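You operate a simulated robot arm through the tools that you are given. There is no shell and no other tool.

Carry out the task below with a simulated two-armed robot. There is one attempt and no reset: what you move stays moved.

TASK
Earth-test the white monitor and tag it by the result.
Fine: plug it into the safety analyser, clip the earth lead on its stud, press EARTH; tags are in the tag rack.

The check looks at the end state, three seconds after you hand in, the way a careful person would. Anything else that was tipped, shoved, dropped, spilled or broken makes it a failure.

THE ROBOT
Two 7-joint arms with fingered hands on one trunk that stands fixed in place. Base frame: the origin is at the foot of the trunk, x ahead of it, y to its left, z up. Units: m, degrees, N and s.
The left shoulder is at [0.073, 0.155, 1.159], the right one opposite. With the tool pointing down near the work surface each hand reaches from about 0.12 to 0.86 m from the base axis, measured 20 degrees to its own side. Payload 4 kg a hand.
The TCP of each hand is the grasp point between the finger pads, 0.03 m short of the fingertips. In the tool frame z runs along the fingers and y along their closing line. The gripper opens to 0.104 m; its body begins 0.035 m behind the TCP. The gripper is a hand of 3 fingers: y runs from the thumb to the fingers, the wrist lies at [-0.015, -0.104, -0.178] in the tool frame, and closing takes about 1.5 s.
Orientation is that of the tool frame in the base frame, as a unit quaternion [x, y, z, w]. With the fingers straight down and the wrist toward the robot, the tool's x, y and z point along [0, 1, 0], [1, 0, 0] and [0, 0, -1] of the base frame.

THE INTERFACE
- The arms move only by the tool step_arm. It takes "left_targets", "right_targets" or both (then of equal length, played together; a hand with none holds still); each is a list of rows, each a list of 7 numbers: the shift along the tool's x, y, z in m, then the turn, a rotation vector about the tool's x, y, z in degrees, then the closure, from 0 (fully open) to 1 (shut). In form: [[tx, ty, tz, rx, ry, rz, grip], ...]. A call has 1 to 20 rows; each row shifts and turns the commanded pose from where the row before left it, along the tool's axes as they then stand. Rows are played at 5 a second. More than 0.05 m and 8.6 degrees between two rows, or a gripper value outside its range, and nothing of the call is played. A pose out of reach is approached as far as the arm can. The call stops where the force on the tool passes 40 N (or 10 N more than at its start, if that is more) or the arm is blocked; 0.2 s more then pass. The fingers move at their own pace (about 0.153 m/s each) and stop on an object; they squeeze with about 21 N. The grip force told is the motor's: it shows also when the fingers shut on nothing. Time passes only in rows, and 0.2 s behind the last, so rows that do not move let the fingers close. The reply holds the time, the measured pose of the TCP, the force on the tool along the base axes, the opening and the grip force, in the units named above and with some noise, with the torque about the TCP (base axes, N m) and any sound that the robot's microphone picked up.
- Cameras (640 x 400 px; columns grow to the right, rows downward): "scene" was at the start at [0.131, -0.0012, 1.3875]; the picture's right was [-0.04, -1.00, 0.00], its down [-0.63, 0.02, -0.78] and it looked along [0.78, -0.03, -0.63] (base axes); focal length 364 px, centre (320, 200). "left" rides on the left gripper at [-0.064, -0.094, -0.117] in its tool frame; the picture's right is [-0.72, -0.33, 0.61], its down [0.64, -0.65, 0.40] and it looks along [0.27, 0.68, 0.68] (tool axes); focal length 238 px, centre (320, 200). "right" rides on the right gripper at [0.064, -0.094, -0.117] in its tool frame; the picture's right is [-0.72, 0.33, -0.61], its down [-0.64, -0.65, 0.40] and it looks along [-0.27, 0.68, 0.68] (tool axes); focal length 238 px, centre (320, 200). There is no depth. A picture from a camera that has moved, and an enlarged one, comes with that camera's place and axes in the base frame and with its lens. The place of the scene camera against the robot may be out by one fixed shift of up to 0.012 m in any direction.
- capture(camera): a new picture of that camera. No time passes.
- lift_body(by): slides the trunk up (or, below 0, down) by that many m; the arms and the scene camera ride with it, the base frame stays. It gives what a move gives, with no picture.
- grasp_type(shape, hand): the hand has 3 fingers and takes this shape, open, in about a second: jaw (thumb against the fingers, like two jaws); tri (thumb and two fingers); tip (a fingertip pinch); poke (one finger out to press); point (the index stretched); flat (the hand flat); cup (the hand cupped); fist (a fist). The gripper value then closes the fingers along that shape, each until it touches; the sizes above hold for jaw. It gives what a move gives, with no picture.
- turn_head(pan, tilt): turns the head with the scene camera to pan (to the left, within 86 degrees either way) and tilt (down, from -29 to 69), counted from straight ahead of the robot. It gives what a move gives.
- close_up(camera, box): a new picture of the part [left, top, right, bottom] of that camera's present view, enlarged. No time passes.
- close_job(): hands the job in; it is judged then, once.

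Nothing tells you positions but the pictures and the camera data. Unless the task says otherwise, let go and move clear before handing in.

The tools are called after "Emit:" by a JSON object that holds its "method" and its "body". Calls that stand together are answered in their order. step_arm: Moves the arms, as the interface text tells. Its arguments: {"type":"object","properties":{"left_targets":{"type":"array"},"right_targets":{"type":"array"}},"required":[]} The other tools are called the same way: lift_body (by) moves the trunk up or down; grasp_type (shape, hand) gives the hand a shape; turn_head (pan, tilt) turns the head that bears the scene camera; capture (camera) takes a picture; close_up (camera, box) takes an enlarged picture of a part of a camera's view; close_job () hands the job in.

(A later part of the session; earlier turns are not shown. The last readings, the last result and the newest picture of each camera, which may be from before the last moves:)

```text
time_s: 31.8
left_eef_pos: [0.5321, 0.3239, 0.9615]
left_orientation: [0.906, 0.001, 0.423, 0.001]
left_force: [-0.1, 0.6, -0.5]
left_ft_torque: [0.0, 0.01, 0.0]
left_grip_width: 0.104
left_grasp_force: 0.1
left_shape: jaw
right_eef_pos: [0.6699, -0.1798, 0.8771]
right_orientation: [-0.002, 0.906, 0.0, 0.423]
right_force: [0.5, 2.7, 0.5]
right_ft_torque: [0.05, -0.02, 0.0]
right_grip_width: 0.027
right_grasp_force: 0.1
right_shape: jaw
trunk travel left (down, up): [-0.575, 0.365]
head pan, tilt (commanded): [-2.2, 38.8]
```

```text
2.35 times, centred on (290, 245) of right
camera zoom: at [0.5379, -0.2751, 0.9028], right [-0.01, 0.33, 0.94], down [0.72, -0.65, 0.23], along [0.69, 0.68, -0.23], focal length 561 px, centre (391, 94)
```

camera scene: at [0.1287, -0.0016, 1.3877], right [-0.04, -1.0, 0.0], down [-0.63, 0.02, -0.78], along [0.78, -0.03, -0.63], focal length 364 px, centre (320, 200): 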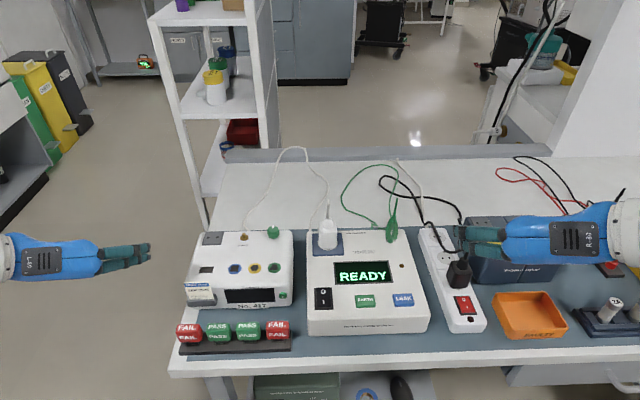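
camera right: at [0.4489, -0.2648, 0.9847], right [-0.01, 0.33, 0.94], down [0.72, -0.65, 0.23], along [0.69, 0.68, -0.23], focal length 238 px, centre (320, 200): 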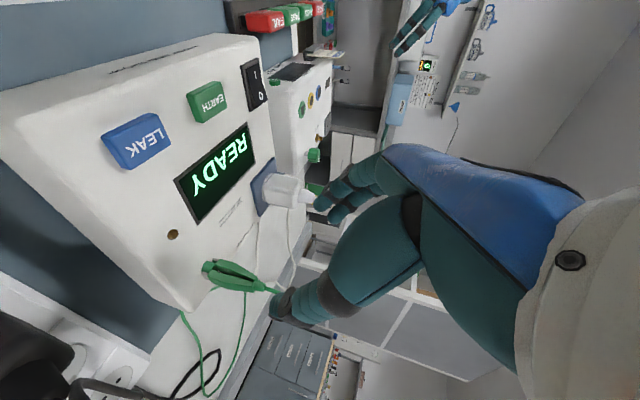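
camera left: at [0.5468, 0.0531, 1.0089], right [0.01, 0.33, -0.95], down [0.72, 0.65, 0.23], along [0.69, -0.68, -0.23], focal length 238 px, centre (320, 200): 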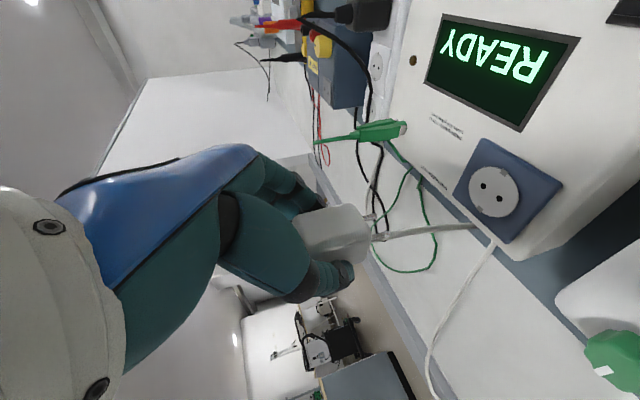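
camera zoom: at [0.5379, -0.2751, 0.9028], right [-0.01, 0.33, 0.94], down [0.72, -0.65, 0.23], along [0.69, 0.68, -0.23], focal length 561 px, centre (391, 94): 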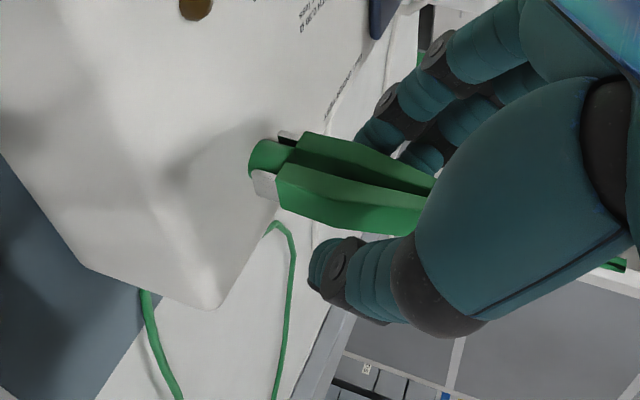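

Contact is starting. I'll close fully and let the grip settle.

Emit:
{"method": "step_arm", "body": {"right_targets": [[0, 0, 0, 0, 0, 0, 0.85], [0, 0, 0, 0, 0, 0, 0.95], [0, 0, 0, 0, 0, 0, 1.0], [0, 0, 0, 0, 0, 0, 1.0], [0, 0, 0, 0, 0, 0, 1.0]]}}

Emit:
{"method": "close_up", "body": {"camera": "right", "box": [180, 160, 400, 330]}}

Emit:
{"method": "close_up", "body": {"camera": "scene", "box": [350, 190, 430, 260]}}

```text
time_s: 33.0
left_eef_pos: [0.5311, 0.3242, 0.9608]
left_orientation: [0.906, 0.001, 0.423, 0.001]
left_force: [0.0, 0.2, -0.4]
left_ft_torque: [-0.01, -0.01, 0.07]
left_grip_width: 0.1037
left_grasp_force: 0.0
left_shape: jaw
right_eef_pos: [0.6685, -0.1797, 0.8773]
right_orientation: [-0.001, 0.907, -0.002, 0.422]
right_force: [-0.5, 12.4, 1.5]
right_ft_torque: [0.26, 0.01, 0.29]
right_grip_width: 0.0105
right_grasp_force: 20.8
right_shape: jaw
trunk travel left (down, up): [-0.575, 0.365]
head pan, tilt (commanded): [-2.2, 38.8]
```

```text
2.35 times, centred on (290, 245) of right
camera zoom: at [0.5379, -0.2738, 0.9035], right [-0.01, 0.33, 0.94], down [0.72, -0.65, 0.23], along [0.69, 0.68, -0.23], focal length 561 px, centre (391, 94)
```

zoom: 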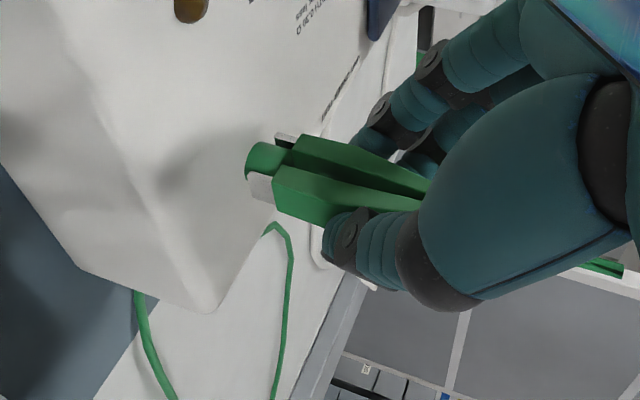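

```text
5.71 times, centred on (390, 225) of scene
camera zoom: at [0.1302, 0.0041, 1.3876], right [-0.04, -1.0, 0.0], down [-0.63, 0.02, -0.78], along [0.78, -0.03, -0.63], focal length 2077 px, centre (-80, 57)
```

zoom: 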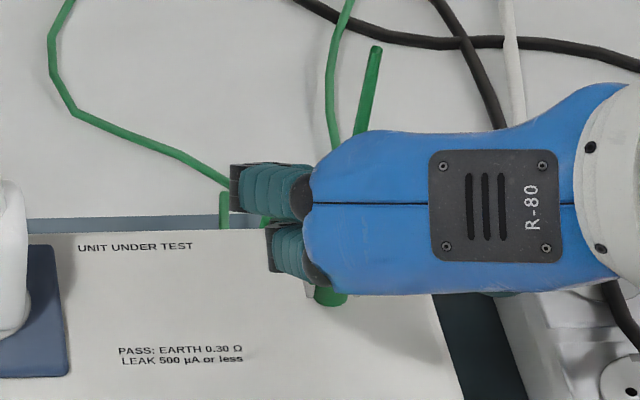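

The grip holds but there's a 12 N sideways reaction, meaning the hand is slightly off-centre. I'll shift the hand +2 mm in y to balance it before lifting.

Emit:
{"method": "step_arm", "body": {"right_targets": [[0, 0.001, 0, 0, 0, 0, 1.0], [0, 0.001, 0, 0, 0, 0, 1.0], [0, 0, 0, 0, 0, 0, 1.0]]}}

```text
time_s: 33.8
left_eef_pos: [0.5325, 0.3235, 0.9622]
left_orientation: [0.906, 0.001, 0.423, 0.001]
left_force: [0.0, -0.1, -0.4]
left_ft_torque: [0.03, -0.01, -0.01]
left_grip_width: 0.1037
left_grasp_force: 0.0
left_shape: jaw
right_eef_pos: [0.6706, -0.1793, 0.8781]
right_orientation: [-0.001, 0.906, -0.002, 0.423]
right_force: [-2.7, 10.3, -0.6]
right_ft_torque: [0.2, 0.1, 0.25]
right_grip_width: 0.0107
right_grasp_force: 20.8
right_shape: jaw
trunk travel left (down, up): [-0.575, 0.365]
head pan, tilt (commanded): [-2.2, 38.8]
```

Emit:
{"method": "step_arm", "body": {"right_targets": [[0, 0.0015, 0, 0, 0, 0, 1.0], [0, 0.0015, 0, 0, 0, 0, 1.0], [0, 0, 0, 0, 0, 0, 1.0]]}}

Emit:
{"method": "close_up", "body": {"camera": "right", "box": [180, 130, 400, 300]}}

```text
time_s: 34.6
left_eef_pos: [0.5323, 0.3215, 0.9616]
left_orientation: [0.906, 0.0, 0.423, 0.002]
left_force: [0.7, 0.0, -0.2]
left_ft_torque: [-0.04, 0.01, 0.01]
left_grip_width: 0.1035
left_grasp_force: 0.1
left_shape: jaw
right_eef_pos: [0.6712, -0.1781, 0.8761]
right_orientation: [0.0, 0.906, -0.001, 0.422]
right_force: [-5.3, 0.5, -0.3]
right_ft_torque: [0.04, 0.12, -0.01]
right_grip_width: 0.011
right_grasp_force: 20.9
right_shape: jaw
trunk travel left (down, up): [-0.575, 0.365]
head pan, tilt (commanded): [-2.2, 38.8]
```

```text
2.35 times, centred on (290, 215) of right
camera zoom: at [0.5383, -0.2719, 0.9036], right [-0.01, 0.33, 0.94], down [0.72, -0.65, 0.23], along [0.69, 0.68, -0.23], focal length 561 px, centre (391, 165)
```

zoom: 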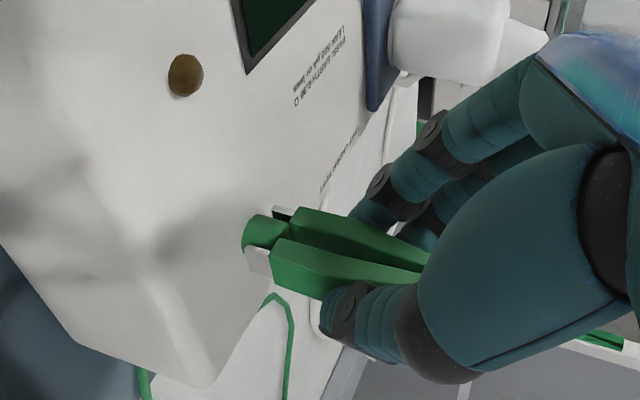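

The sideways force is gone. Now I lift the clip straight up off its post, slowly.

Emit:
{"method": "step_arm", "body": {"right_targets": [[-0.0038, 0, -0.0032, 0, 0, 0, 1.0], [-0.0038, 0, -0.0032, 0, 0, 0, 1.0], [-0.0076, 0, -0.0065, 0, 0, 0, 1.0], [-0.0076, 0, -0.0065, 0, 0, 0, 1.0], [-0.0076, 0, -0.0065, 0, 0, 0, 1.0]]}}

Emit:
{"method": "close_up", "body": {"camera": "right", "box": [180, 130, 400, 300]}}

Emit:
{"method": "close_up", "body": {"camera": "scene", "box": [350, 180, 430, 260]}}

```text
time_s: 35.8
left_eef_pos: [0.5325, 0.3222, 0.9619]
left_orientation: [0.907, 0.001, 0.422, 0.0]
left_force: [-0.3, 0.3, -0.3]
left_ft_torque: [0.02, -0.01, 0.01]
left_grip_width: 0.1036
left_grasp_force: 0.2
left_shape: jaw
right_eef_pos: [0.671, -0.1776, 0.9146]
right_orientation: [0.0, 0.906, 0.0, 0.422]
right_force: [-0.2, -0.3, -0.9]
right_ft_torque: [0.0, 0.0, 0.01]
right_grip_width: 0.011
right_grasp_force: 21.0
right_shape: jaw
trunk travel left (down, up): [-0.575, 0.365]
head pan, tilt (commanded): [-2.2, 38.8]
```

```text
2.35 times, centred on (290, 215) of right
camera zoom: at [0.5385, -0.2705, 0.9427], right [-0.01, 0.33, 0.94], down [0.72, -0.65, 0.23], along [0.69, 0.68, -0.23], focal length 561 px, centre (391, 165)
```

zoom: 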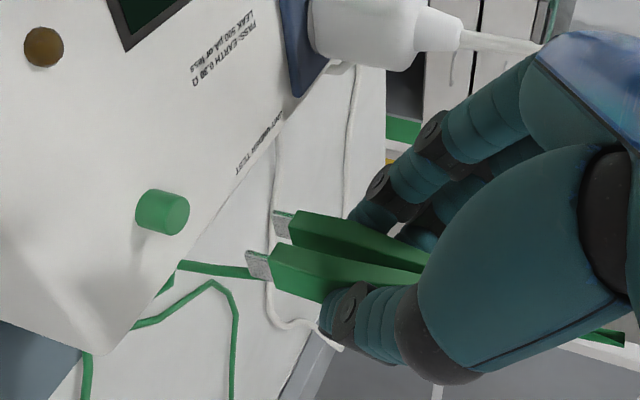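

```text
5.00 times, centred on (390, 220) of scene
camera zoom: at [0.1303, -0.0007, 1.3875], right [-0.04, -1.0, 0.0], down [-0.63, 0.02, -0.78], along [0.78, -0.03, -0.63], focal length 1818 px, centre (-30, 100)
```

zoom: 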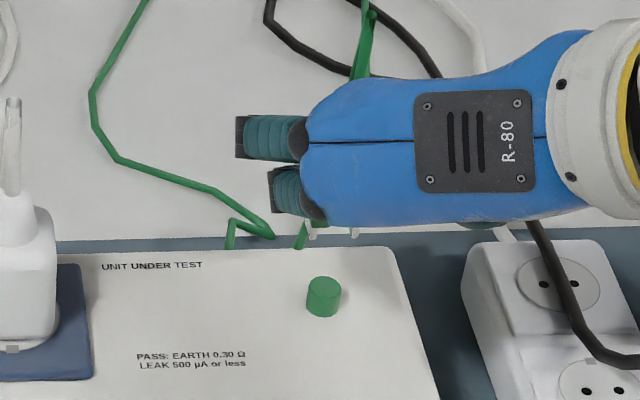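

The clip is off its post: a fork with two metal tips and a gap of about 15 mm. I'll measure the stud and the post in the same scene view so I can get the displacement directly.

Emit:
{"method": "close_up", "body": {"camera": "scene", "box": [225, 220, 265, 245]}}

Emit:
{"method": "close_up", "body": {"camera": "scene", "box": [370, 222, 410, 247]}}

Emit:
{"method": "close_up", "body": {"camera": "right", "box": [270, 180, 370, 260]}}

Emit:
{"method": "capture", "body": {"camera": "left"}}

```text
16.00 times, centred on (245, 232) of scene
camera zoom: at [0.1303, -0.0007, 1.3875], right [-0.04, -1.0, 0.0], down [-0.63, 0.02, -0.78], along [0.78, -0.03, -0.63], focal length 5816 px, centre (1520, -320)
```

zoom: 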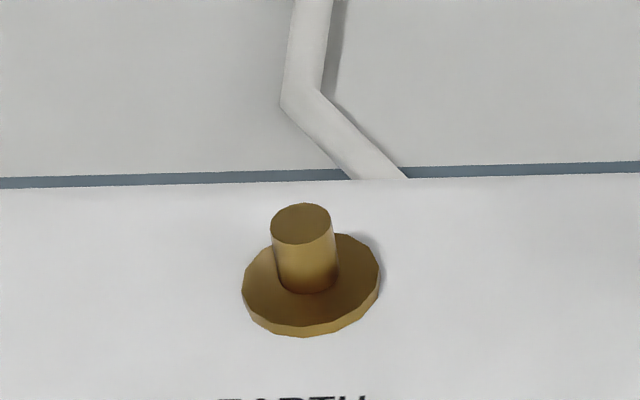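

```text
16.00 times, centred on (390, 234) of scene
camera zoom: at [0.1303, -0.0007, 1.3875], right [-0.04, -1.0, 0.0], down [-0.63, 0.02, -0.78], along [0.78, -0.03, -0.63], focal length 5816 px, centre (-800, -352)
```

zoom: 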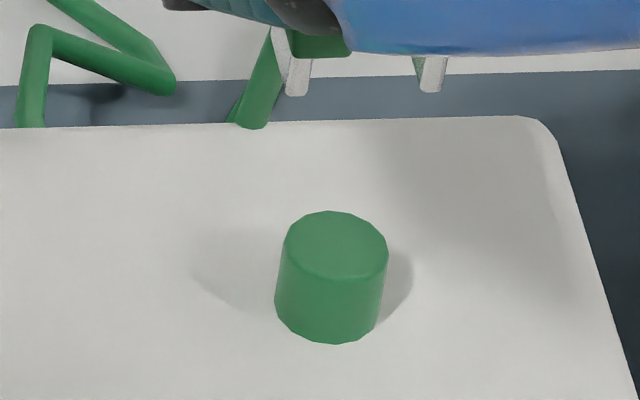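

```text
5.00 times, centred on (320, 220) of right
camera zoom: at [0.5385, -0.2705, 0.9427], right [-0.01, 0.33, 0.94], down [0.72, -0.65, 0.23], along [0.69, 0.68, -0.23], focal length 1192 px, centre (320, 100)
```

zoom: 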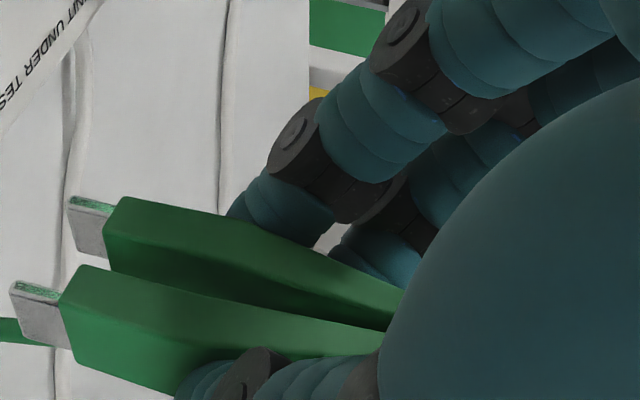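

```text
taken
camera left: at [0.4025, 0.4168, 0.988], right [0.01, 0.33, -0.95], down [0.72, 0.65, 0.23], along [0.69, -0.68, -0.23], focal length 238 px, centre (320, 200)
```

left: 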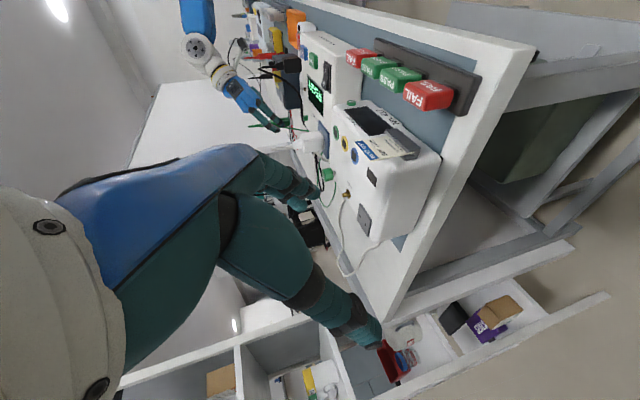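

Stud minus post in the scene view is (0.008, 0.314), which agrees with the wrist cameras. I'll lift high enough to clear the plug's cord stub (top ≈ 0.95), carry the clip over to the stud, and move the left hand further away.

Emit:
{"method": "step_arm", "body": {"right_targets": [[-0.0293, 0, -0.0247, 0, 0, 0, 1.0], [-0.0293, 0, -0.0247, 0, 0, 0, 1.0], [-0.0293, 0, -0.0247, 0, 0, 0, 1.0], [-0.0006, 0.0392, 0.0008, 0, 0, 0, 1.0], [-0.0006, 0.0392, 0.0008, 0, 0, 0, 1.0]], "left_targets": [[0, -0.015, -0.03, 0, 0, 0, 0], [0, -0.015, -0.03, 0, 0, 0, 0], [0, -0.015, -0.03, 0, 0, 0, 0], [0, -0.015, -0.01, 0, 0, 0, 0], [0, 0, 0, 0, 0, 0, 0]]}}

Emit:
{"method": "capture", "body": {"camera": "scene"}}

Emit:
{"method": "capture", "body": {"camera": "right"}}

```text
time_s: 37.0
left_eef_pos: [0.4568, 0.3813, 1.027]
left_orientation: [0.907, 0.001, 0.421, 0.001]
left_force: [0.2, -0.2, -0.2]
left_ft_torque: [0.01, -0.01, -0.02]
left_grip_width: 0.1039
left_grasp_force: 0.0
left_shape: jaw
right_eef_pos: [0.6739, -0.0968, 1.0301]
right_orientation: [0.0, 0.907, -0.001, 0.422]
right_force: [-0.5, 0.3, -0.6]
right_ft_torque: [0.04, 0.0, -0.01]
right_grip_width: 0.011
right_grasp_force: 20.7
right_shape: jaw
trunk travel left (down, up): [-0.575, 0.365]
head pan, tilt (commanded): [-2.2, 38.8]
```

```text
taken
camera scene: at [0.1312, 0.0027, 1.3874], right [-0.04, -1.0, 0.0], down [-0.63, 0.02, -0.78], along [0.78, -0.03, -0.63], focal length 364 px, centre (320, 200)
```

scene: 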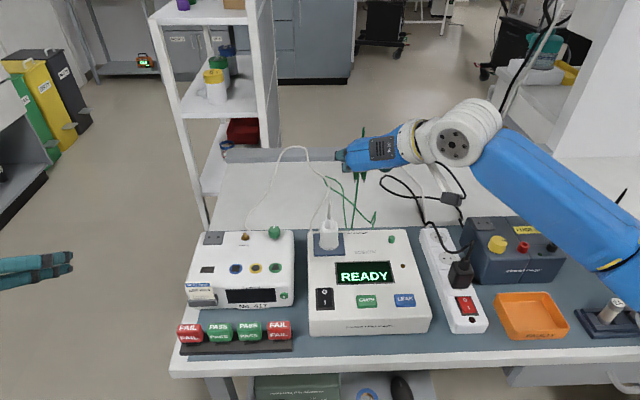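

```text
taken
camera right: at [0.5424, -0.1908, 1.058], right [-0.01, 0.33, 0.94], down [0.72, -0.65, 0.23], along [0.69, 0.68, -0.23], focal length 238 px, centre (320, 200)
```

right: 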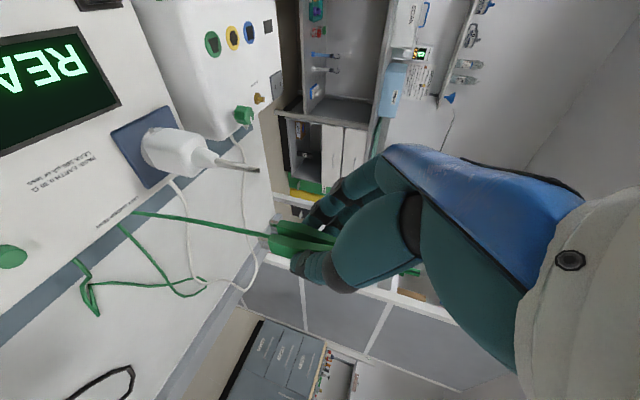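

The lead follows freely. I'll carry on across above the plug to the stud.

Emit:
{"method": "step_arm", "body": {"right_targets": [[-0.0006, 0.0392, 0.0008, 0, 0, 0, 1.0], [-0.0006, 0.0392, 0.0008, 0, 0, 0, 1.0], [-0.0006, 0.0392, 0.0008, 0, 0, 0, 1.0], [-0.0006, 0.0392, 0.0008, 0, 0, 0, 1.0], [-0.0006, 0.0392, 0.0008, 0, 0, 0, 1.0], [-0.0006, 0.0382, 0.0008, 0, 0, 0, 1.0], [0, 0, 0, 0, 0, 0, 1.0]]}}

Emit:
{"method": "capture", "body": {"camera": "scene"}}

Emit:
{"method": "capture", "body": {"camera": "right"}}

```text
time_s: 38.6
left_eef_pos: [0.4557, 0.3802, 1.0279]
left_orientation: [0.906, 0.001, 0.422, 0.0]
left_force: [0.5, -0.1, -0.8]
left_ft_torque: [-0.04, 0.0, 0.02]
left_grip_width: 0.1039
left_grasp_force: 0.0
left_shape: jaw
right_eef_pos: [0.6755, 0.1372, 1.0313]
right_orientation: [-0.001, 0.906, -0.001, 0.423]
right_force: [0.9, 0.6, 0.0]
right_ft_torque: [-0.02, 0.0, -0.01]
right_grip_width: 0.0112
right_grasp_force: 20.6
right_shape: jaw
trunk travel left (down, up): [-0.575, 0.365]
head pan, tilt (commanded): [-2.2, 38.8]
```

```text
taken
camera scene: at [0.1305, 0.0019, 1.3875], right [-0.04, -1.0, 0.0], down [-0.63, 0.02, -0.78], along [0.78, -0.03, -0.63], focal length 364 px, centre (320, 200)
```

scene: 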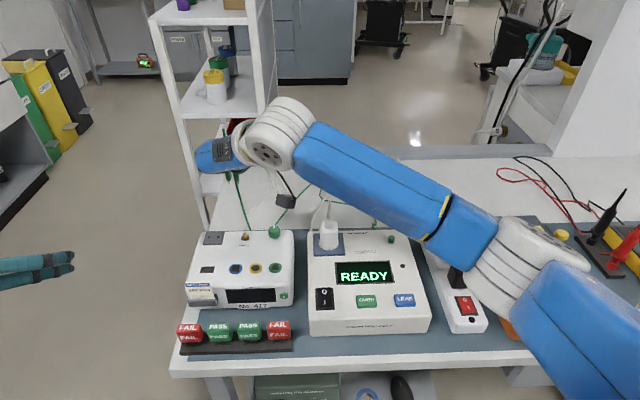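

```text
taken
camera right: at [0.5443, 0.0426, 1.0587], right [-0.01, 0.33, 0.94], down [0.72, -0.65, 0.23], along [0.69, 0.68, -0.23], focal length 238 px, centre (320, 200)
```

right: 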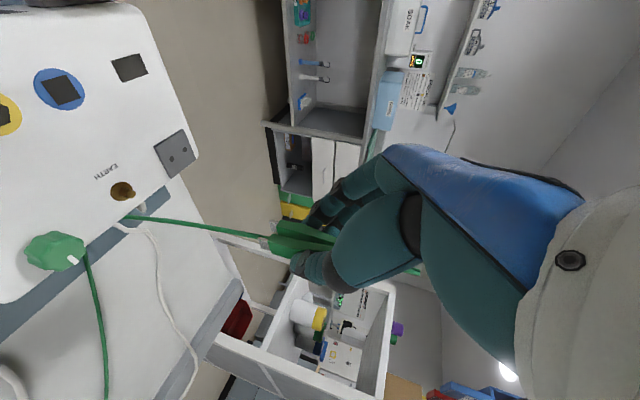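

Over the stud now. I'll lower to about 2 cm above it and check the alignment from both views.

Emit:
{"method": "step_arm", "body": {"right_targets": [[0.0275, 0, 0.0245, 0, 0, 0, 1.0], [0.0275, 0, 0.0245, 0, 0, 0, 1.0], [0.0275, 0, 0.0245, 0, 0, 0, 1.0], [0, 0, 0, 0, 0, 0, 1.0]]}}

Emit:
{"method": "close_up", "body": {"camera": "scene", "box": [200, 185, 300, 255]}}

Emit:
{"method": "close_up", "body": {"camera": "right", "box": [180, 130, 360, 290]}}

```text
time_s: 39.6
left_eef_pos: [0.4564, 0.3796, 1.0278]
left_orientation: [0.906, -0.001, 0.423, 0.0]
left_force: [0.2, -0.3, -0.3]
left_ft_torque: [-0.02, 0.03, 0.02]
left_grip_width: 0.1036
left_grasp_force: 0.1
left_shape: jaw
right_eef_pos: [0.6811, 0.1336, 0.9197]
right_orientation: [0.001, 0.906, 0.0, 0.422]
right_force: [-0.2, 0.9, -0.7]
right_ft_torque: [-0.01, -0.01, 0.03]
right_grip_width: 0.0112
right_grasp_force: 21.0
right_shape: jaw
trunk travel left (down, up): [-0.575, 0.365]
head pan, tilt (commanded): [-2.2, 38.8]
```

```text
5.71 times, centred on (250, 220) of scene
camera zoom: at [0.1303, 0.0007, 1.3876], right [-0.04, -1.0, 0.0], down [-0.63, 0.02, -0.78], along [0.78, -0.03, -0.63], focal length 2077 px, centre (720, 86)
```

zoom: 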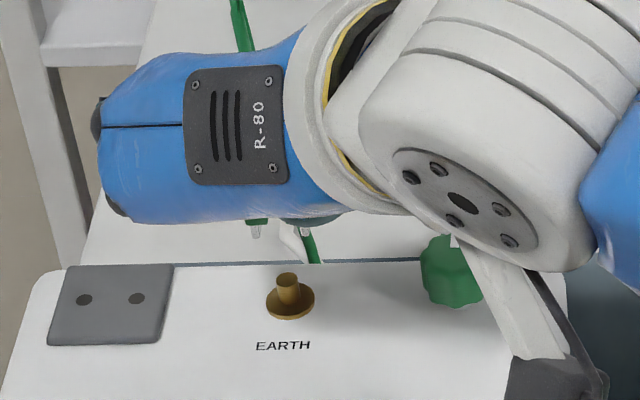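

```text
2.50 times, centred on (270, 210) of right
camera zoom: at [0.5485, 0.0393, 0.9469], right [-0.01, 0.33, 0.94], down [0.72, -0.65, 0.23], along [0.69, 0.68, -0.23], focal length 596 px, centre (445, 175)
```

zoom: 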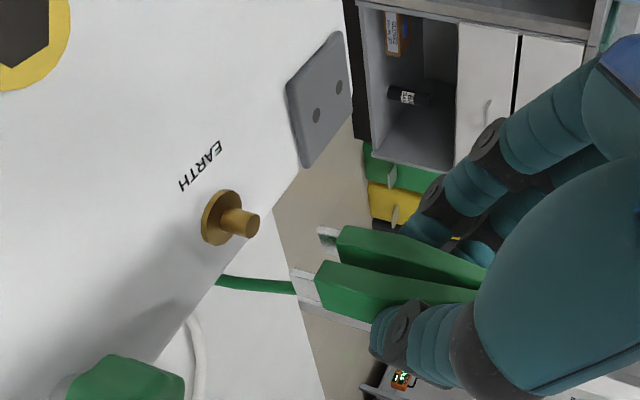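

Emit:
{"method": "close_up", "body": {"camera": "scene", "box": [225, 215, 265, 243]}}

Emit:
{"method": "close_up", "body": {"camera": "right", "box": [230, 180, 310, 250]}}

```text
14.29 times, centred on (245, 229) of scene
camera zoom: at [0.1303, 0.0007, 1.3876], right [-0.04, -1.0, 0.0], down [-0.63, 0.02, -0.78], along [0.78, -0.03, -0.63], focal length 5193 px, centre (1391, -214)
```

zoom: 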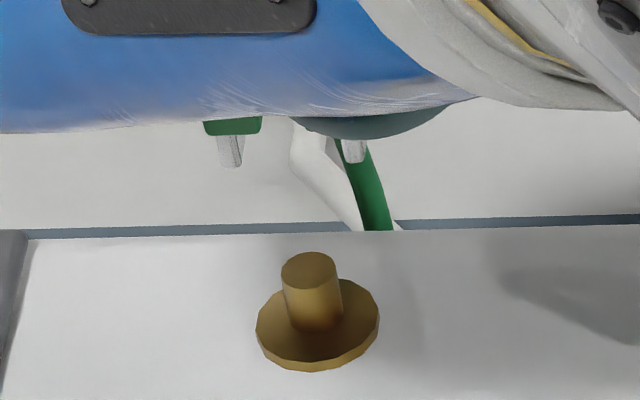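

```text
5.71 times, centred on (270, 215) of right
camera zoom: at [0.5485, 0.0393, 0.9469], right [-0.01, 0.33, 0.94], down [0.72, -0.65, 0.23], along [0.69, 0.68, -0.23], focal length 1362 px, centre (606, 114)
```

zoom: 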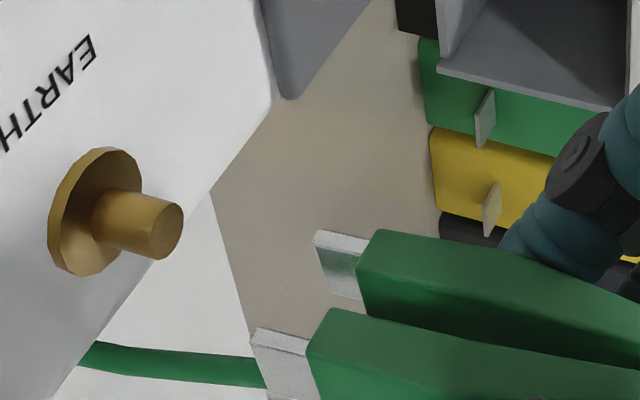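

The jaws are centred on the stud in y, and about 3–5 mm too far forward in x. I'll correct that and lower until just above the pin.

Emit:
{"method": "step_arm", "body": {"right_targets": [[0.0066, 0.0005, 0.003, 0, 0, 0, 1.0], [0.0067, 0.0005, 0.0029, 0, 0, 0, 1.0], [0, 0, 0, 0, 0, 0, 1.0]]}}

Emit:
{"method": "close_up", "body": {"camera": "scene", "box": [225, 215, 265, 243]}}

Emit:
{"method": "close_up", "body": {"camera": "right", "box": [230, 180, 310, 250]}}

```text
time_s: 40.4
left_eef_pos: [0.4546, 0.3805, 1.0276]
left_orientation: [0.906, 0.0, 0.423, 0.001]
left_force: [0.5, 0.4, -0.4]
left_ft_torque: [-0.02, -0.02, -0.01]
left_grip_width: 0.1036
left_grasp_force: 0.0
left_shape: jaw
right_eef_pos: [0.6769, 0.137, 0.9069]
right_orientation: [0.0, 0.906, -0.001, 0.422]
right_force: [0.0, -0.4, -0.5]
right_ft_torque: [0.01, 0.01, 0.02]
right_grip_width: 0.0112
right_grasp_force: 21.2
right_shape: jaw
trunk travel left (down, up): [-0.575, 0.365]
head pan, tilt (commanded): [-2.2, 38.8]
```

```text
14.29 times, centred on (245, 229) of scene
camera zoom: at [0.1305, 0.0011, 1.3875], right [-0.04, -1.0, 0.0], down [-0.63, 0.02, -0.78], along [0.78, -0.03, -0.63], focal length 5193 px, centre (1391, -214)
```

zoom: 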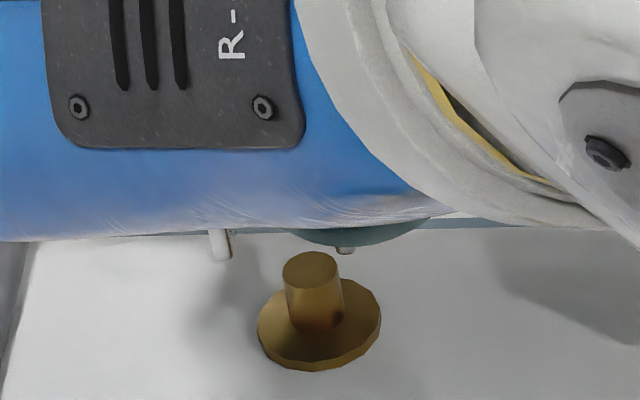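

```text
5.71 times, centred on (270, 215) of right
camera zoom: at [0.5443, 0.0421, 0.9327], right [-0.01, 0.33, 0.94], down [0.72, -0.65, 0.23], along [0.69, 0.68, -0.23], focal length 1362 px, centre (606, 114)
```

zoom: 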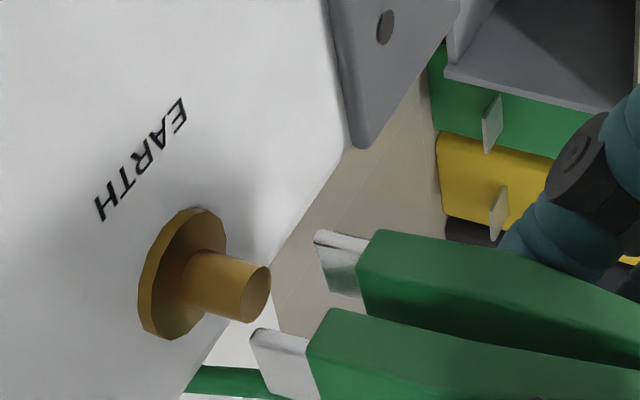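

The right view lines up with the pin axis, but the scene view shows the jaws about 3 mm too far left and 2 mm too far forward. I'll correct that at this height and recheck.

Emit:
{"method": "step_arm", "body": {"right_targets": [[0.0013, -0.003, -0.0015, 0, 0, 0, 1.0], [0, 0, 0, 0, 0, 0, 1.0]]}}

Emit:
{"method": "close_up", "body": {"camera": "scene", "box": [230, 222, 260, 243]}}

Emit:
{"method": "close_up", "body": {"camera": "right", "box": [230, 180, 310, 250]}}

Emit:
{"method": "capture", "body": {"camera": "left"}}

```text
time_s: 41.0
left_eef_pos: [0.455, 0.3788, 1.0277]
left_orientation: [0.906, 0.001, 0.422, 0.001]
left_force: [0.4, 0.8, -0.9]
left_ft_torque: [0.0, -0.02, 0.0]
left_grip_width: 0.1038
left_grasp_force: 0.0
left_shape: jaw
right_eef_pos: [0.6742, 0.1336, 0.9062]
right_orientation: [-0.001, 0.906, -0.002, 0.423]
right_force: [0.1, -0.9, -0.5]
right_ft_torque: [-0.02, 0.01, -0.02]
right_grip_width: 0.011
right_grasp_force: 21.6
right_shape: jaw
trunk travel left (down, up): [-0.575, 0.365]
head pan, tilt (commanded): [-2.2, 38.8]
```

```text
16.00 times, centred on (245, 232) of scene
camera zoom: at [0.1305, 0.0011, 1.3875], right [-0.04, -1.0, 0.0], down [-0.63, 0.02, -0.78], along [0.78, -0.03, -0.63], focal length 5816 px, centre (1520, -320)
```

zoom: 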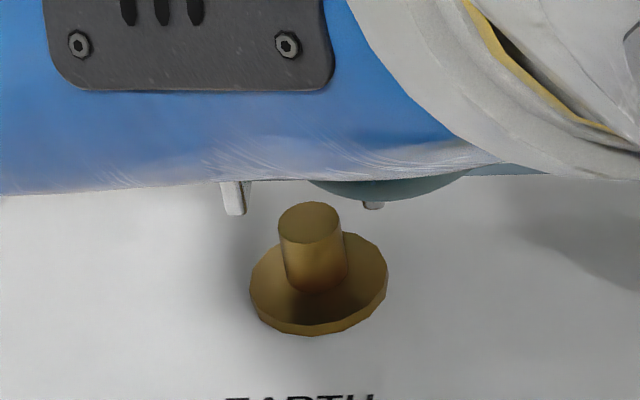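

```text
5.71 times, centred on (270, 215) of right
camera zoom: at [0.5428, 0.0387, 0.9333], right [-0.01, 0.33, 0.94], down [0.72, -0.65, 0.23], along [0.69, 0.68, -0.23], focal length 1362 px, centre (606, 114)
```

zoom: 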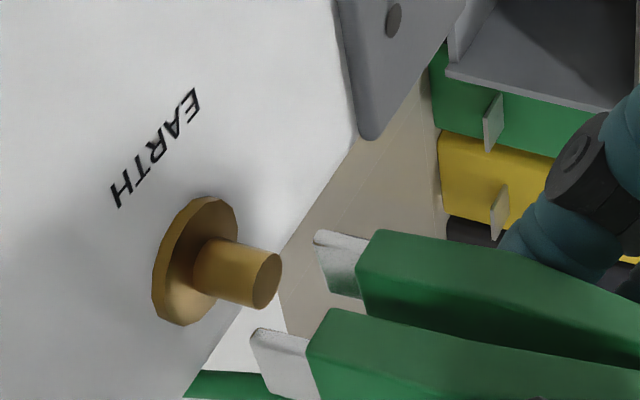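

```text
taken
camera left: at [0.3258, 0.4753, 1.0532], right [0.01, 0.32, -0.95], down [0.72, 0.65, 0.23], along [0.69, -0.68, -0.23], focal length 238 px, centre (320, 200)
```

left: 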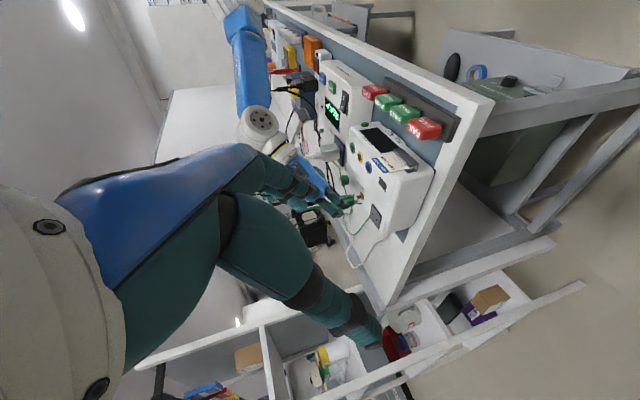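

In y the jaws are now centred on the pin; both views agree they are still about 4 mm too far forward in x. I'll shift back 4 mm and recheck.

Emit:
{"method": "step_arm", "body": {"right_targets": [[0.0026, 0, -0.0031, 0, 0, 0, 1.0], [0, 0, 0, 0, 0, 0, 1.0]]}}

Emit:
{"method": "close_up", "body": {"camera": "scene", "box": [230, 222, 260, 243]}}

Emit:
{"method": "close_up", "body": {"camera": "right", "box": [230, 180, 310, 250]}}

```text
time_s: 41.6
left_eef_pos: [0.4561, 0.3807, 1.0265]
left_orientation: [0.906, 0.0, 0.423, 0.001]
left_force: [-0.4, -0.6, 0.8]
left_ft_torque: [0.02, 0.03, -0.05]
left_grip_width: 0.1036
left_grasp_force: 0.1
left_shape: jaw
right_eef_pos: [0.6713, 0.1335, 0.9054]
right_orientation: [0.0, 0.906, -0.001, 0.422]
right_force: [-0.4, -1.2, 0.1]
right_ft_torque: [-0.01, 0.03, 0.01]
right_grip_width: 0.0109
right_grasp_force: 20.9
right_shape: jaw
trunk travel left (down, up): [-0.575, 0.365]
head pan, tilt (commanded): [-2.2, 38.8]
```

```text
16.00 times, centred on (245, 232) of scene
camera zoom: at [0.1305, 0.0011, 1.3875], right [-0.04, -1.0, 0.0], down [-0.63, 0.02, -0.78], along [0.78, -0.03, -0.63], focal length 5816 px, centre (1520, -320)
```

zoom: 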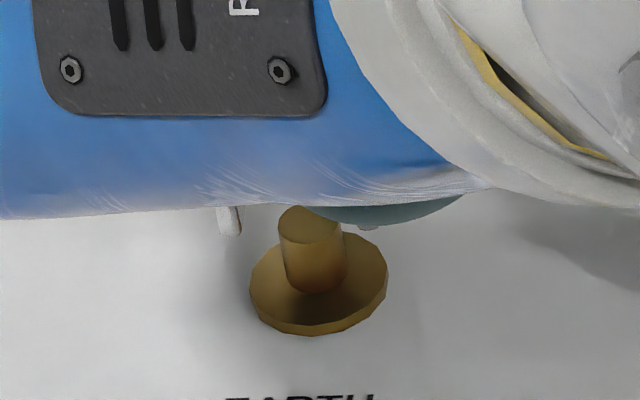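

```text
5.71 times, centred on (270, 215) of right
camera zoom: at [0.5391, 0.039, 0.9332], right [-0.01, 0.33, 0.94], down [0.72, -0.65, 0.23], along [0.69, 0.68, -0.23], focal length 1362 px, centre (606, 114)
```

zoom: 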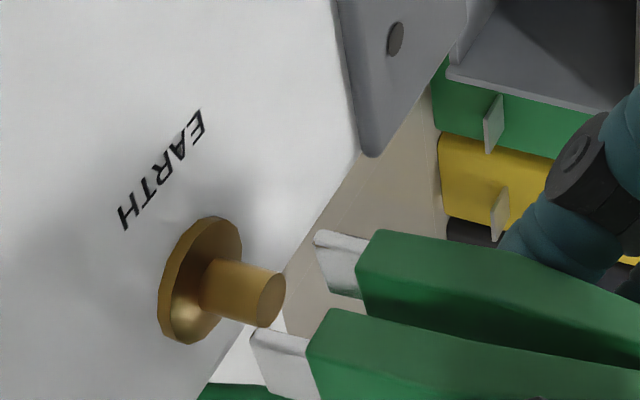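

Nearly perfect now (about 1 mm). I'll lower 10 mm so the jaws straddle the pin, watching the force.

Emit:
{"method": "step_arm", "body": {"right_targets": [[0.0042, -0.0009, 0.0025, 0, 0, 0, 1.0], [0.0038, 0, 0.0032, 0, 0, 0, 1.0], [0, 0, 0, 0, 0, 0, 1.0]]}}

Emit:
{"method": "close_up", "body": {"camera": "scene", "box": [230, 222, 260, 243]}}

Emit:
{"method": "close_up", "body": {"camera": "right", "box": [230, 180, 310, 250]}}

```text
time_s: 42.4
left_eef_pos: [0.455, 0.3812, 1.0286]
left_orientation: [0.906, 0.001, 0.423, 0.002]
left_force: [-0.1, 0.3, 0.2]
left_ft_torque: [0.0, 0.0, -0.01]
left_grip_width: 0.1039
left_grasp_force: 0.0
left_shape: jaw
right_eef_pos: [0.6694, 0.1325, 0.8956]
right_orientation: [-0.001, 0.907, -0.001, 0.422]
right_force: [-0.5, 0.5, -0.3]
right_ft_torque: [0.0, 0.06, -0.02]
right_grip_width: 0.0107
right_grasp_force: 20.8
right_shape: jaw
trunk travel left (down, up): [-0.575, 0.365]
head pan, tilt (commanded): [-2.2, 38.8]
```

```text
16.00 times, centred on (245, 232) of scene
camera zoom: at [0.1305, 0.0011, 1.3875], right [-0.04, -1.0, 0.0], down [-0.63, 0.02, -0.78], along [0.78, -0.03, -0.63], focal length 5816 px, centre (1520, -320)
```

zoom: 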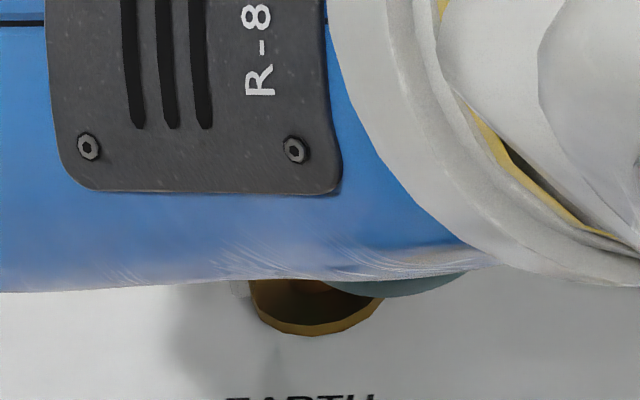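

```text
5.71 times, centred on (270, 215) of right
camera zoom: at [0.5383, 0.0387, 0.9228], right [-0.01, 0.33, 0.94], down [0.72, -0.65, 0.23], along [0.69, 0.68, -0.23], focal length 1362 px, centre (606, 114)
```

zoom: 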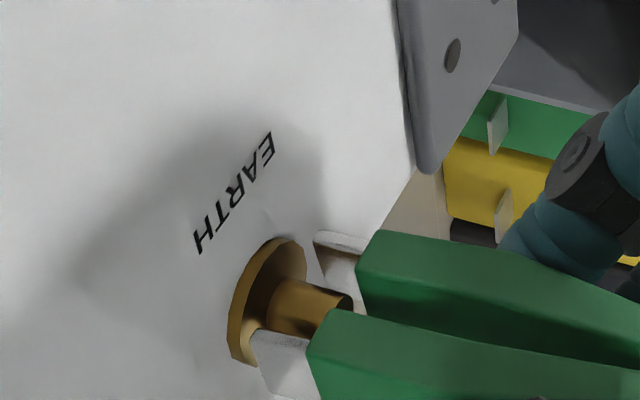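

The jaws straddle the brass pin. I'll lower a few more mm until there is light contact with the disc.

Emit:
{"method": "step_arm", "body": {"right_targets": [[0.0015, 0, 0.0013, 0, 0, 0, 1.0], [0.0012, 0, 0.001, 0, 0, 0, 1.0], [0, 0, 0, 0, 0, 0, 1.0]]}}

Emit:
{"method": "close_up", "body": {"camera": "right", "box": [230, 180, 310, 250]}}

```text
time_s: 43.2
left_eef_pos: [0.4562, 0.3805, 1.028]
left_orientation: [0.906, 0.0, 0.423, 0.001]
left_force: [0.7, -0.3, 0.0]
left_ft_torque: [-0.01, 0.02, 0.02]
left_grip_width: 0.1035
left_grasp_force: 0.0
left_shape: jaw
right_eef_pos: [0.6718, 0.1328, 0.8937]
right_orientation: [-0.001, 0.906, -0.001, 0.424]
right_force: [4.0, 2.0, 5.3]
right_ft_torque: [0.09, -0.1, 0.01]
right_grip_width: 0.0109
right_grasp_force: 20.8
right_shape: jaw
trunk travel left (down, up): [-0.575, 0.365]
head pan, tilt (commanded): [-2.2, 38.8]
```

```text
5.71 times, centred on (270, 215) of right
camera zoom: at [0.5401, 0.0386, 0.9205], right [-0.01, 0.33, 0.94], down [0.72, -0.65, 0.23], along [0.69, 0.68, -0.23], focal length 1362 px, centre (606, 114)
```

zoom: 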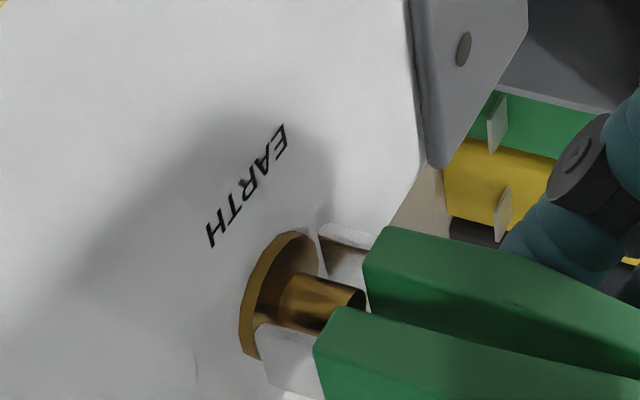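

There's light contact on the disc (5 N) with the pin centred between the jaws. I'll open the hand gradually and see whether the clip stays.

Emit:
{"method": "step_arm", "body": {"right_targets": [[0, 0, 0, 0, 0, 0, 0.9], [0, 0, 0, 0, 0, 0, 0.82], [0, 0, 0, 0, 0, 0, 0.75], [0, 0, 0, 0, 0, 0, 0.7], [0, 0, 0, 0, 0, 0, 0.7]]}}

Emit:
{"method": "close_up", "body": {"camera": "right", "box": [210, 150, 390, 290]}}

Emit:
{"method": "close_up", "body": {"camera": "scene", "box": [200, 170, 300, 250]}}

```text
time_s: 44.4
left_eef_pos: [0.4546, 0.3786, 1.0269]
left_orientation: [0.906, 0.0, 0.422, 0.001]
left_force: [-0.7, 0.7, -0.8]
left_ft_torque: [-0.01, 0.03, 0.0]
left_grip_width: 0.1034
left_grasp_force: 0.0
left_shape: jaw
right_eef_pos: [0.6713, 0.1329, 0.8925]
right_orientation: [0.0, 0.907, -0.001, 0.422]
right_force: [0.2, -0.4, 0.6]
right_ft_torque: [0.01, 0.0, -0.02]
right_grip_width: 0.031
right_grasp_force: 0.1
right_shape: jaw
trunk travel left (down, up): [-0.575, 0.365]
head pan, tilt (commanded): [-2.2, 38.8]
```

```text
2.86 times, centred on (300, 220) of right
camera zoom: at [0.5389, 0.0381, 0.9199], right [-0.01, 0.33, 0.94], down [0.72, -0.65, 0.23], along [0.69, 0.68, -0.23], focal length 681 px, centre (377, 143)
```

zoom: 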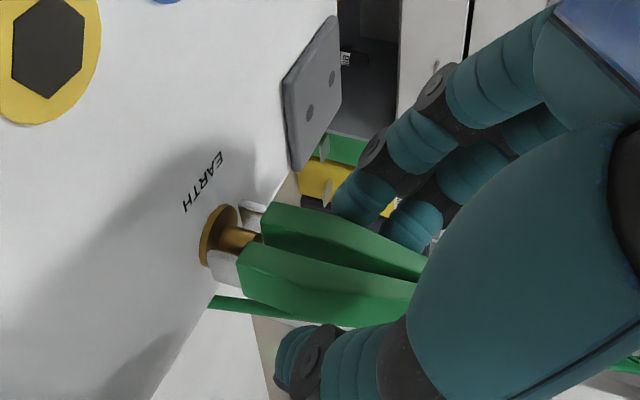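

```text
5.00 times, centred on (250, 210) of scene
camera zoom: at [0.1302, 0.0011, 1.3875], right [-0.04, -1.0, 0.0], down [-0.63, 0.02, -0.78], along [0.78, -0.03, -0.63], focal length 1818 px, centre (670, 150)
```

zoom: 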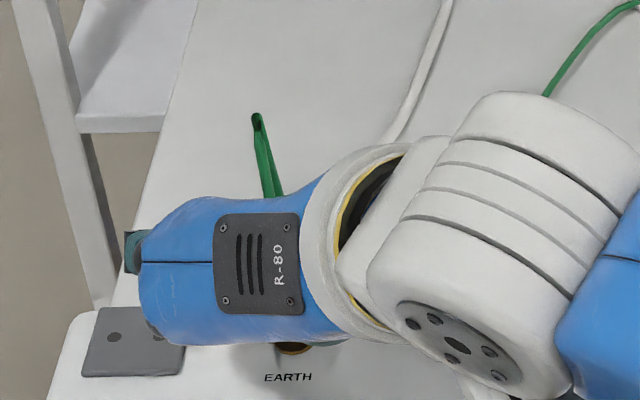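

The clip stays upright on the stud. I'll open a bit more and back out slowly along the tool axis.

Emit:
{"method": "step_arm", "body": {"right_targets": [[0, 0.002, 0, 0, 0, 0, 0.62], [0, 0, 0, 0, 0, 0, 0.58], [0, 0, 0, 0, 0, 0, 0.58], [0, 0, -0.01, 0, 0, 0, 0.58], [0, 0, -0.01, 0, 0, 0, 0.58], [0, 0, -0.01, 0, 0, 0, 0.58]]}}

Emit:
{"method": "close_up", "body": {"camera": "right", "box": [170, 130, 390, 300]}}

Emit:
{"method": "close_up", "body": {"camera": "scene", "box": [200, 170, 300, 250]}}

```text
time_s: 45.8
left_eef_pos: [0.4553, 0.3795, 1.0288]
left_orientation: [0.906, 0.001, 0.423, 0.0]
left_force: [0.5, 0.0, 0.0]
left_ft_torque: [0.0, 0.0, 0.0]
left_grip_width: 0.1034
left_grasp_force: 0.0
left_shape: jaw
right_eef_pos: [0.6473, 0.1346, 0.9134]
right_orientation: [-0.001, 0.906, -0.001, 0.423]
right_force: [0.6, -0.1, 0.0]
right_ft_torque: [-0.01, 0.0, -0.01]
right_grip_width: 0.0431
right_grasp_force: 0.1
right_shape: jaw
trunk travel left (down, up): [-0.575, 0.365]
head pan, tilt (commanded): [-2.2, 38.8]
```

```text
2.35 times, centred on (280, 215) of right
camera zoom: at [0.5158, 0.0409, 0.9405], right [-0.01, 0.33, 0.94], down [0.72, -0.65, 0.23], along [0.69, 0.68, -0.23], focal length 561 px, centre (414, 165)
```

zoom: 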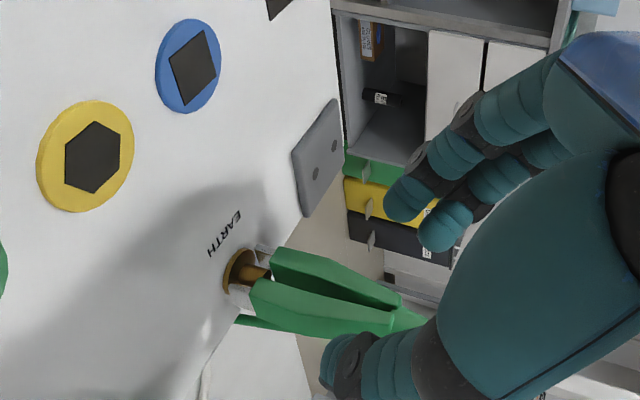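

```text
5.00 times, centred on (250, 210) of scene
camera zoom: at [0.1301, 0.001, 1.3876], right [-0.04, -1.0, 0.0], down [-0.63, 0.02, -0.78], along [0.78, -0.03, -0.63], focal length 1818 px, centre (670, 150)
```

zoom: 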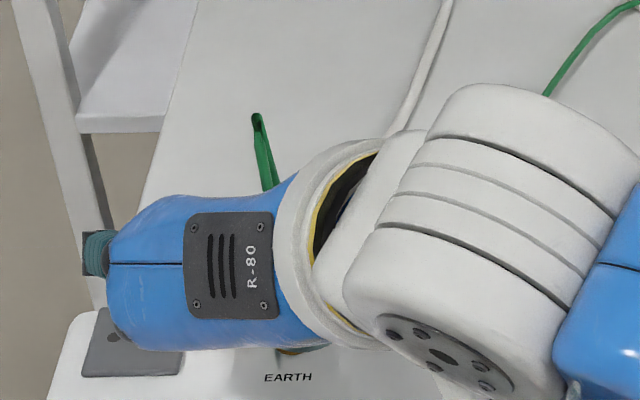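

The clip holds by itself. I'll back the right hand out fully, then raise it and return it to the right.

Emit:
{"method": "step_arm", "body": {"right_targets": [[0, 0, -0.03, 0, 0, 0, 0.58], [0, 0, -0.04, 0, 0, 0, 0.5], [-0.02, -0.02, -0.03, 0, 0, 0, 0.4], [0, -0.045, -0.01, 0, 0, 0, 0.3], [0, -0.048, 0, 0, 0, 0, 0.2], [0, -0.048, 0, 0, 0, 0, 0.1], [0, -0.048, 0, 0, 0, 0, 0], [0, -0.048, 0, 0, 0, 0, 0]]}}

Emit:
{"method": "capture", "body": {"camera": "scene"}}

Emit:
{"method": "close_up", "body": {"camera": "scene", "box": [200, 170, 360, 260]}}

Emit:
{"method": "close_up", "body": {"camera": "scene", "box": [225, 190, 265, 250]}}

```text
time_s: 47.6
left_eef_pos: [0.4535, 0.3777, 1.0273]
left_orientation: [0.906, 0.001, 0.422, 0.0]
left_force: [-0.4, -0.1, 0.9]
left_ft_torque: [0.0, -0.04, 0.0]
left_grip_width: 0.1037
left_grasp_force: 0.0
left_shape: jaw
right_eef_pos: [0.5727, -0.125, 0.9998]
right_orientation: [-0.001, 0.906, 0.001, 0.422]
right_force: [0.1, 0.9, 0.3]
right_ft_torque: [-0.02, -0.01, -0.01]
right_grip_width: 0.1036
right_grasp_force: 0.1
right_shape: jaw
trunk travel left (down, up): [-0.575, 0.365]
head pan, tilt (commanded): [-2.2, 38.8]
```

```text
taken
camera scene: at [0.1284, -0.003, 1.3877], right [-0.04, -1.0, 0.0], down [-0.63, 0.02, -0.78], along [0.78, -0.03, -0.63], focal length 364 px, centre (320, 200)
```

scene: 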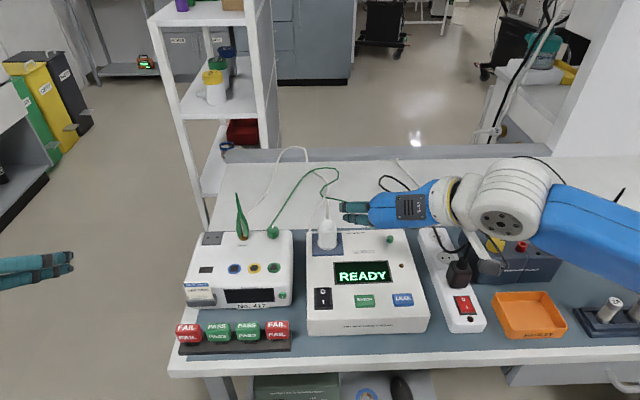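

```text
4.00 times, centred on (280, 215) of scene
camera zoom: at [0.1284, -0.003, 1.3877], right [-0.04, -1.0, 0.0], down [-0.63, 0.02, -0.78], along [0.78, -0.03, -0.63], focal length 1454 px, centre (480, 140)
```

zoom: 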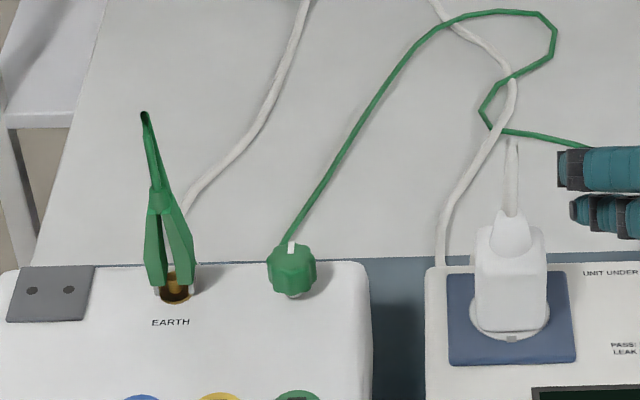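

```text
6.67 times, centred on (245, 220) of scene
camera zoom: at [0.1284, -0.003, 1.3877], right [-0.04, -1.0, 0.0], down [-0.63, 0.02, -0.78], along [0.78, -0.03, -0.63], focal length 2423 px, centre (820, 67)
```

zoom: 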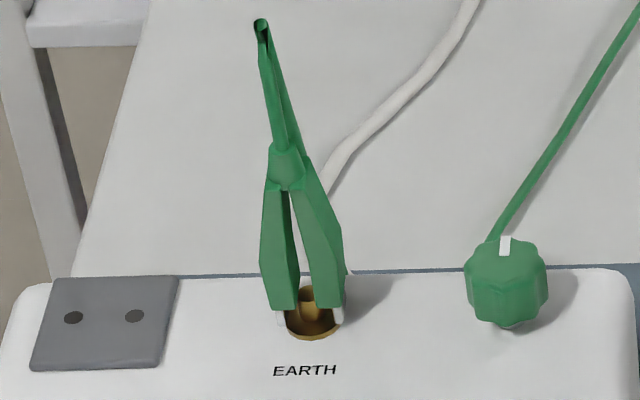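

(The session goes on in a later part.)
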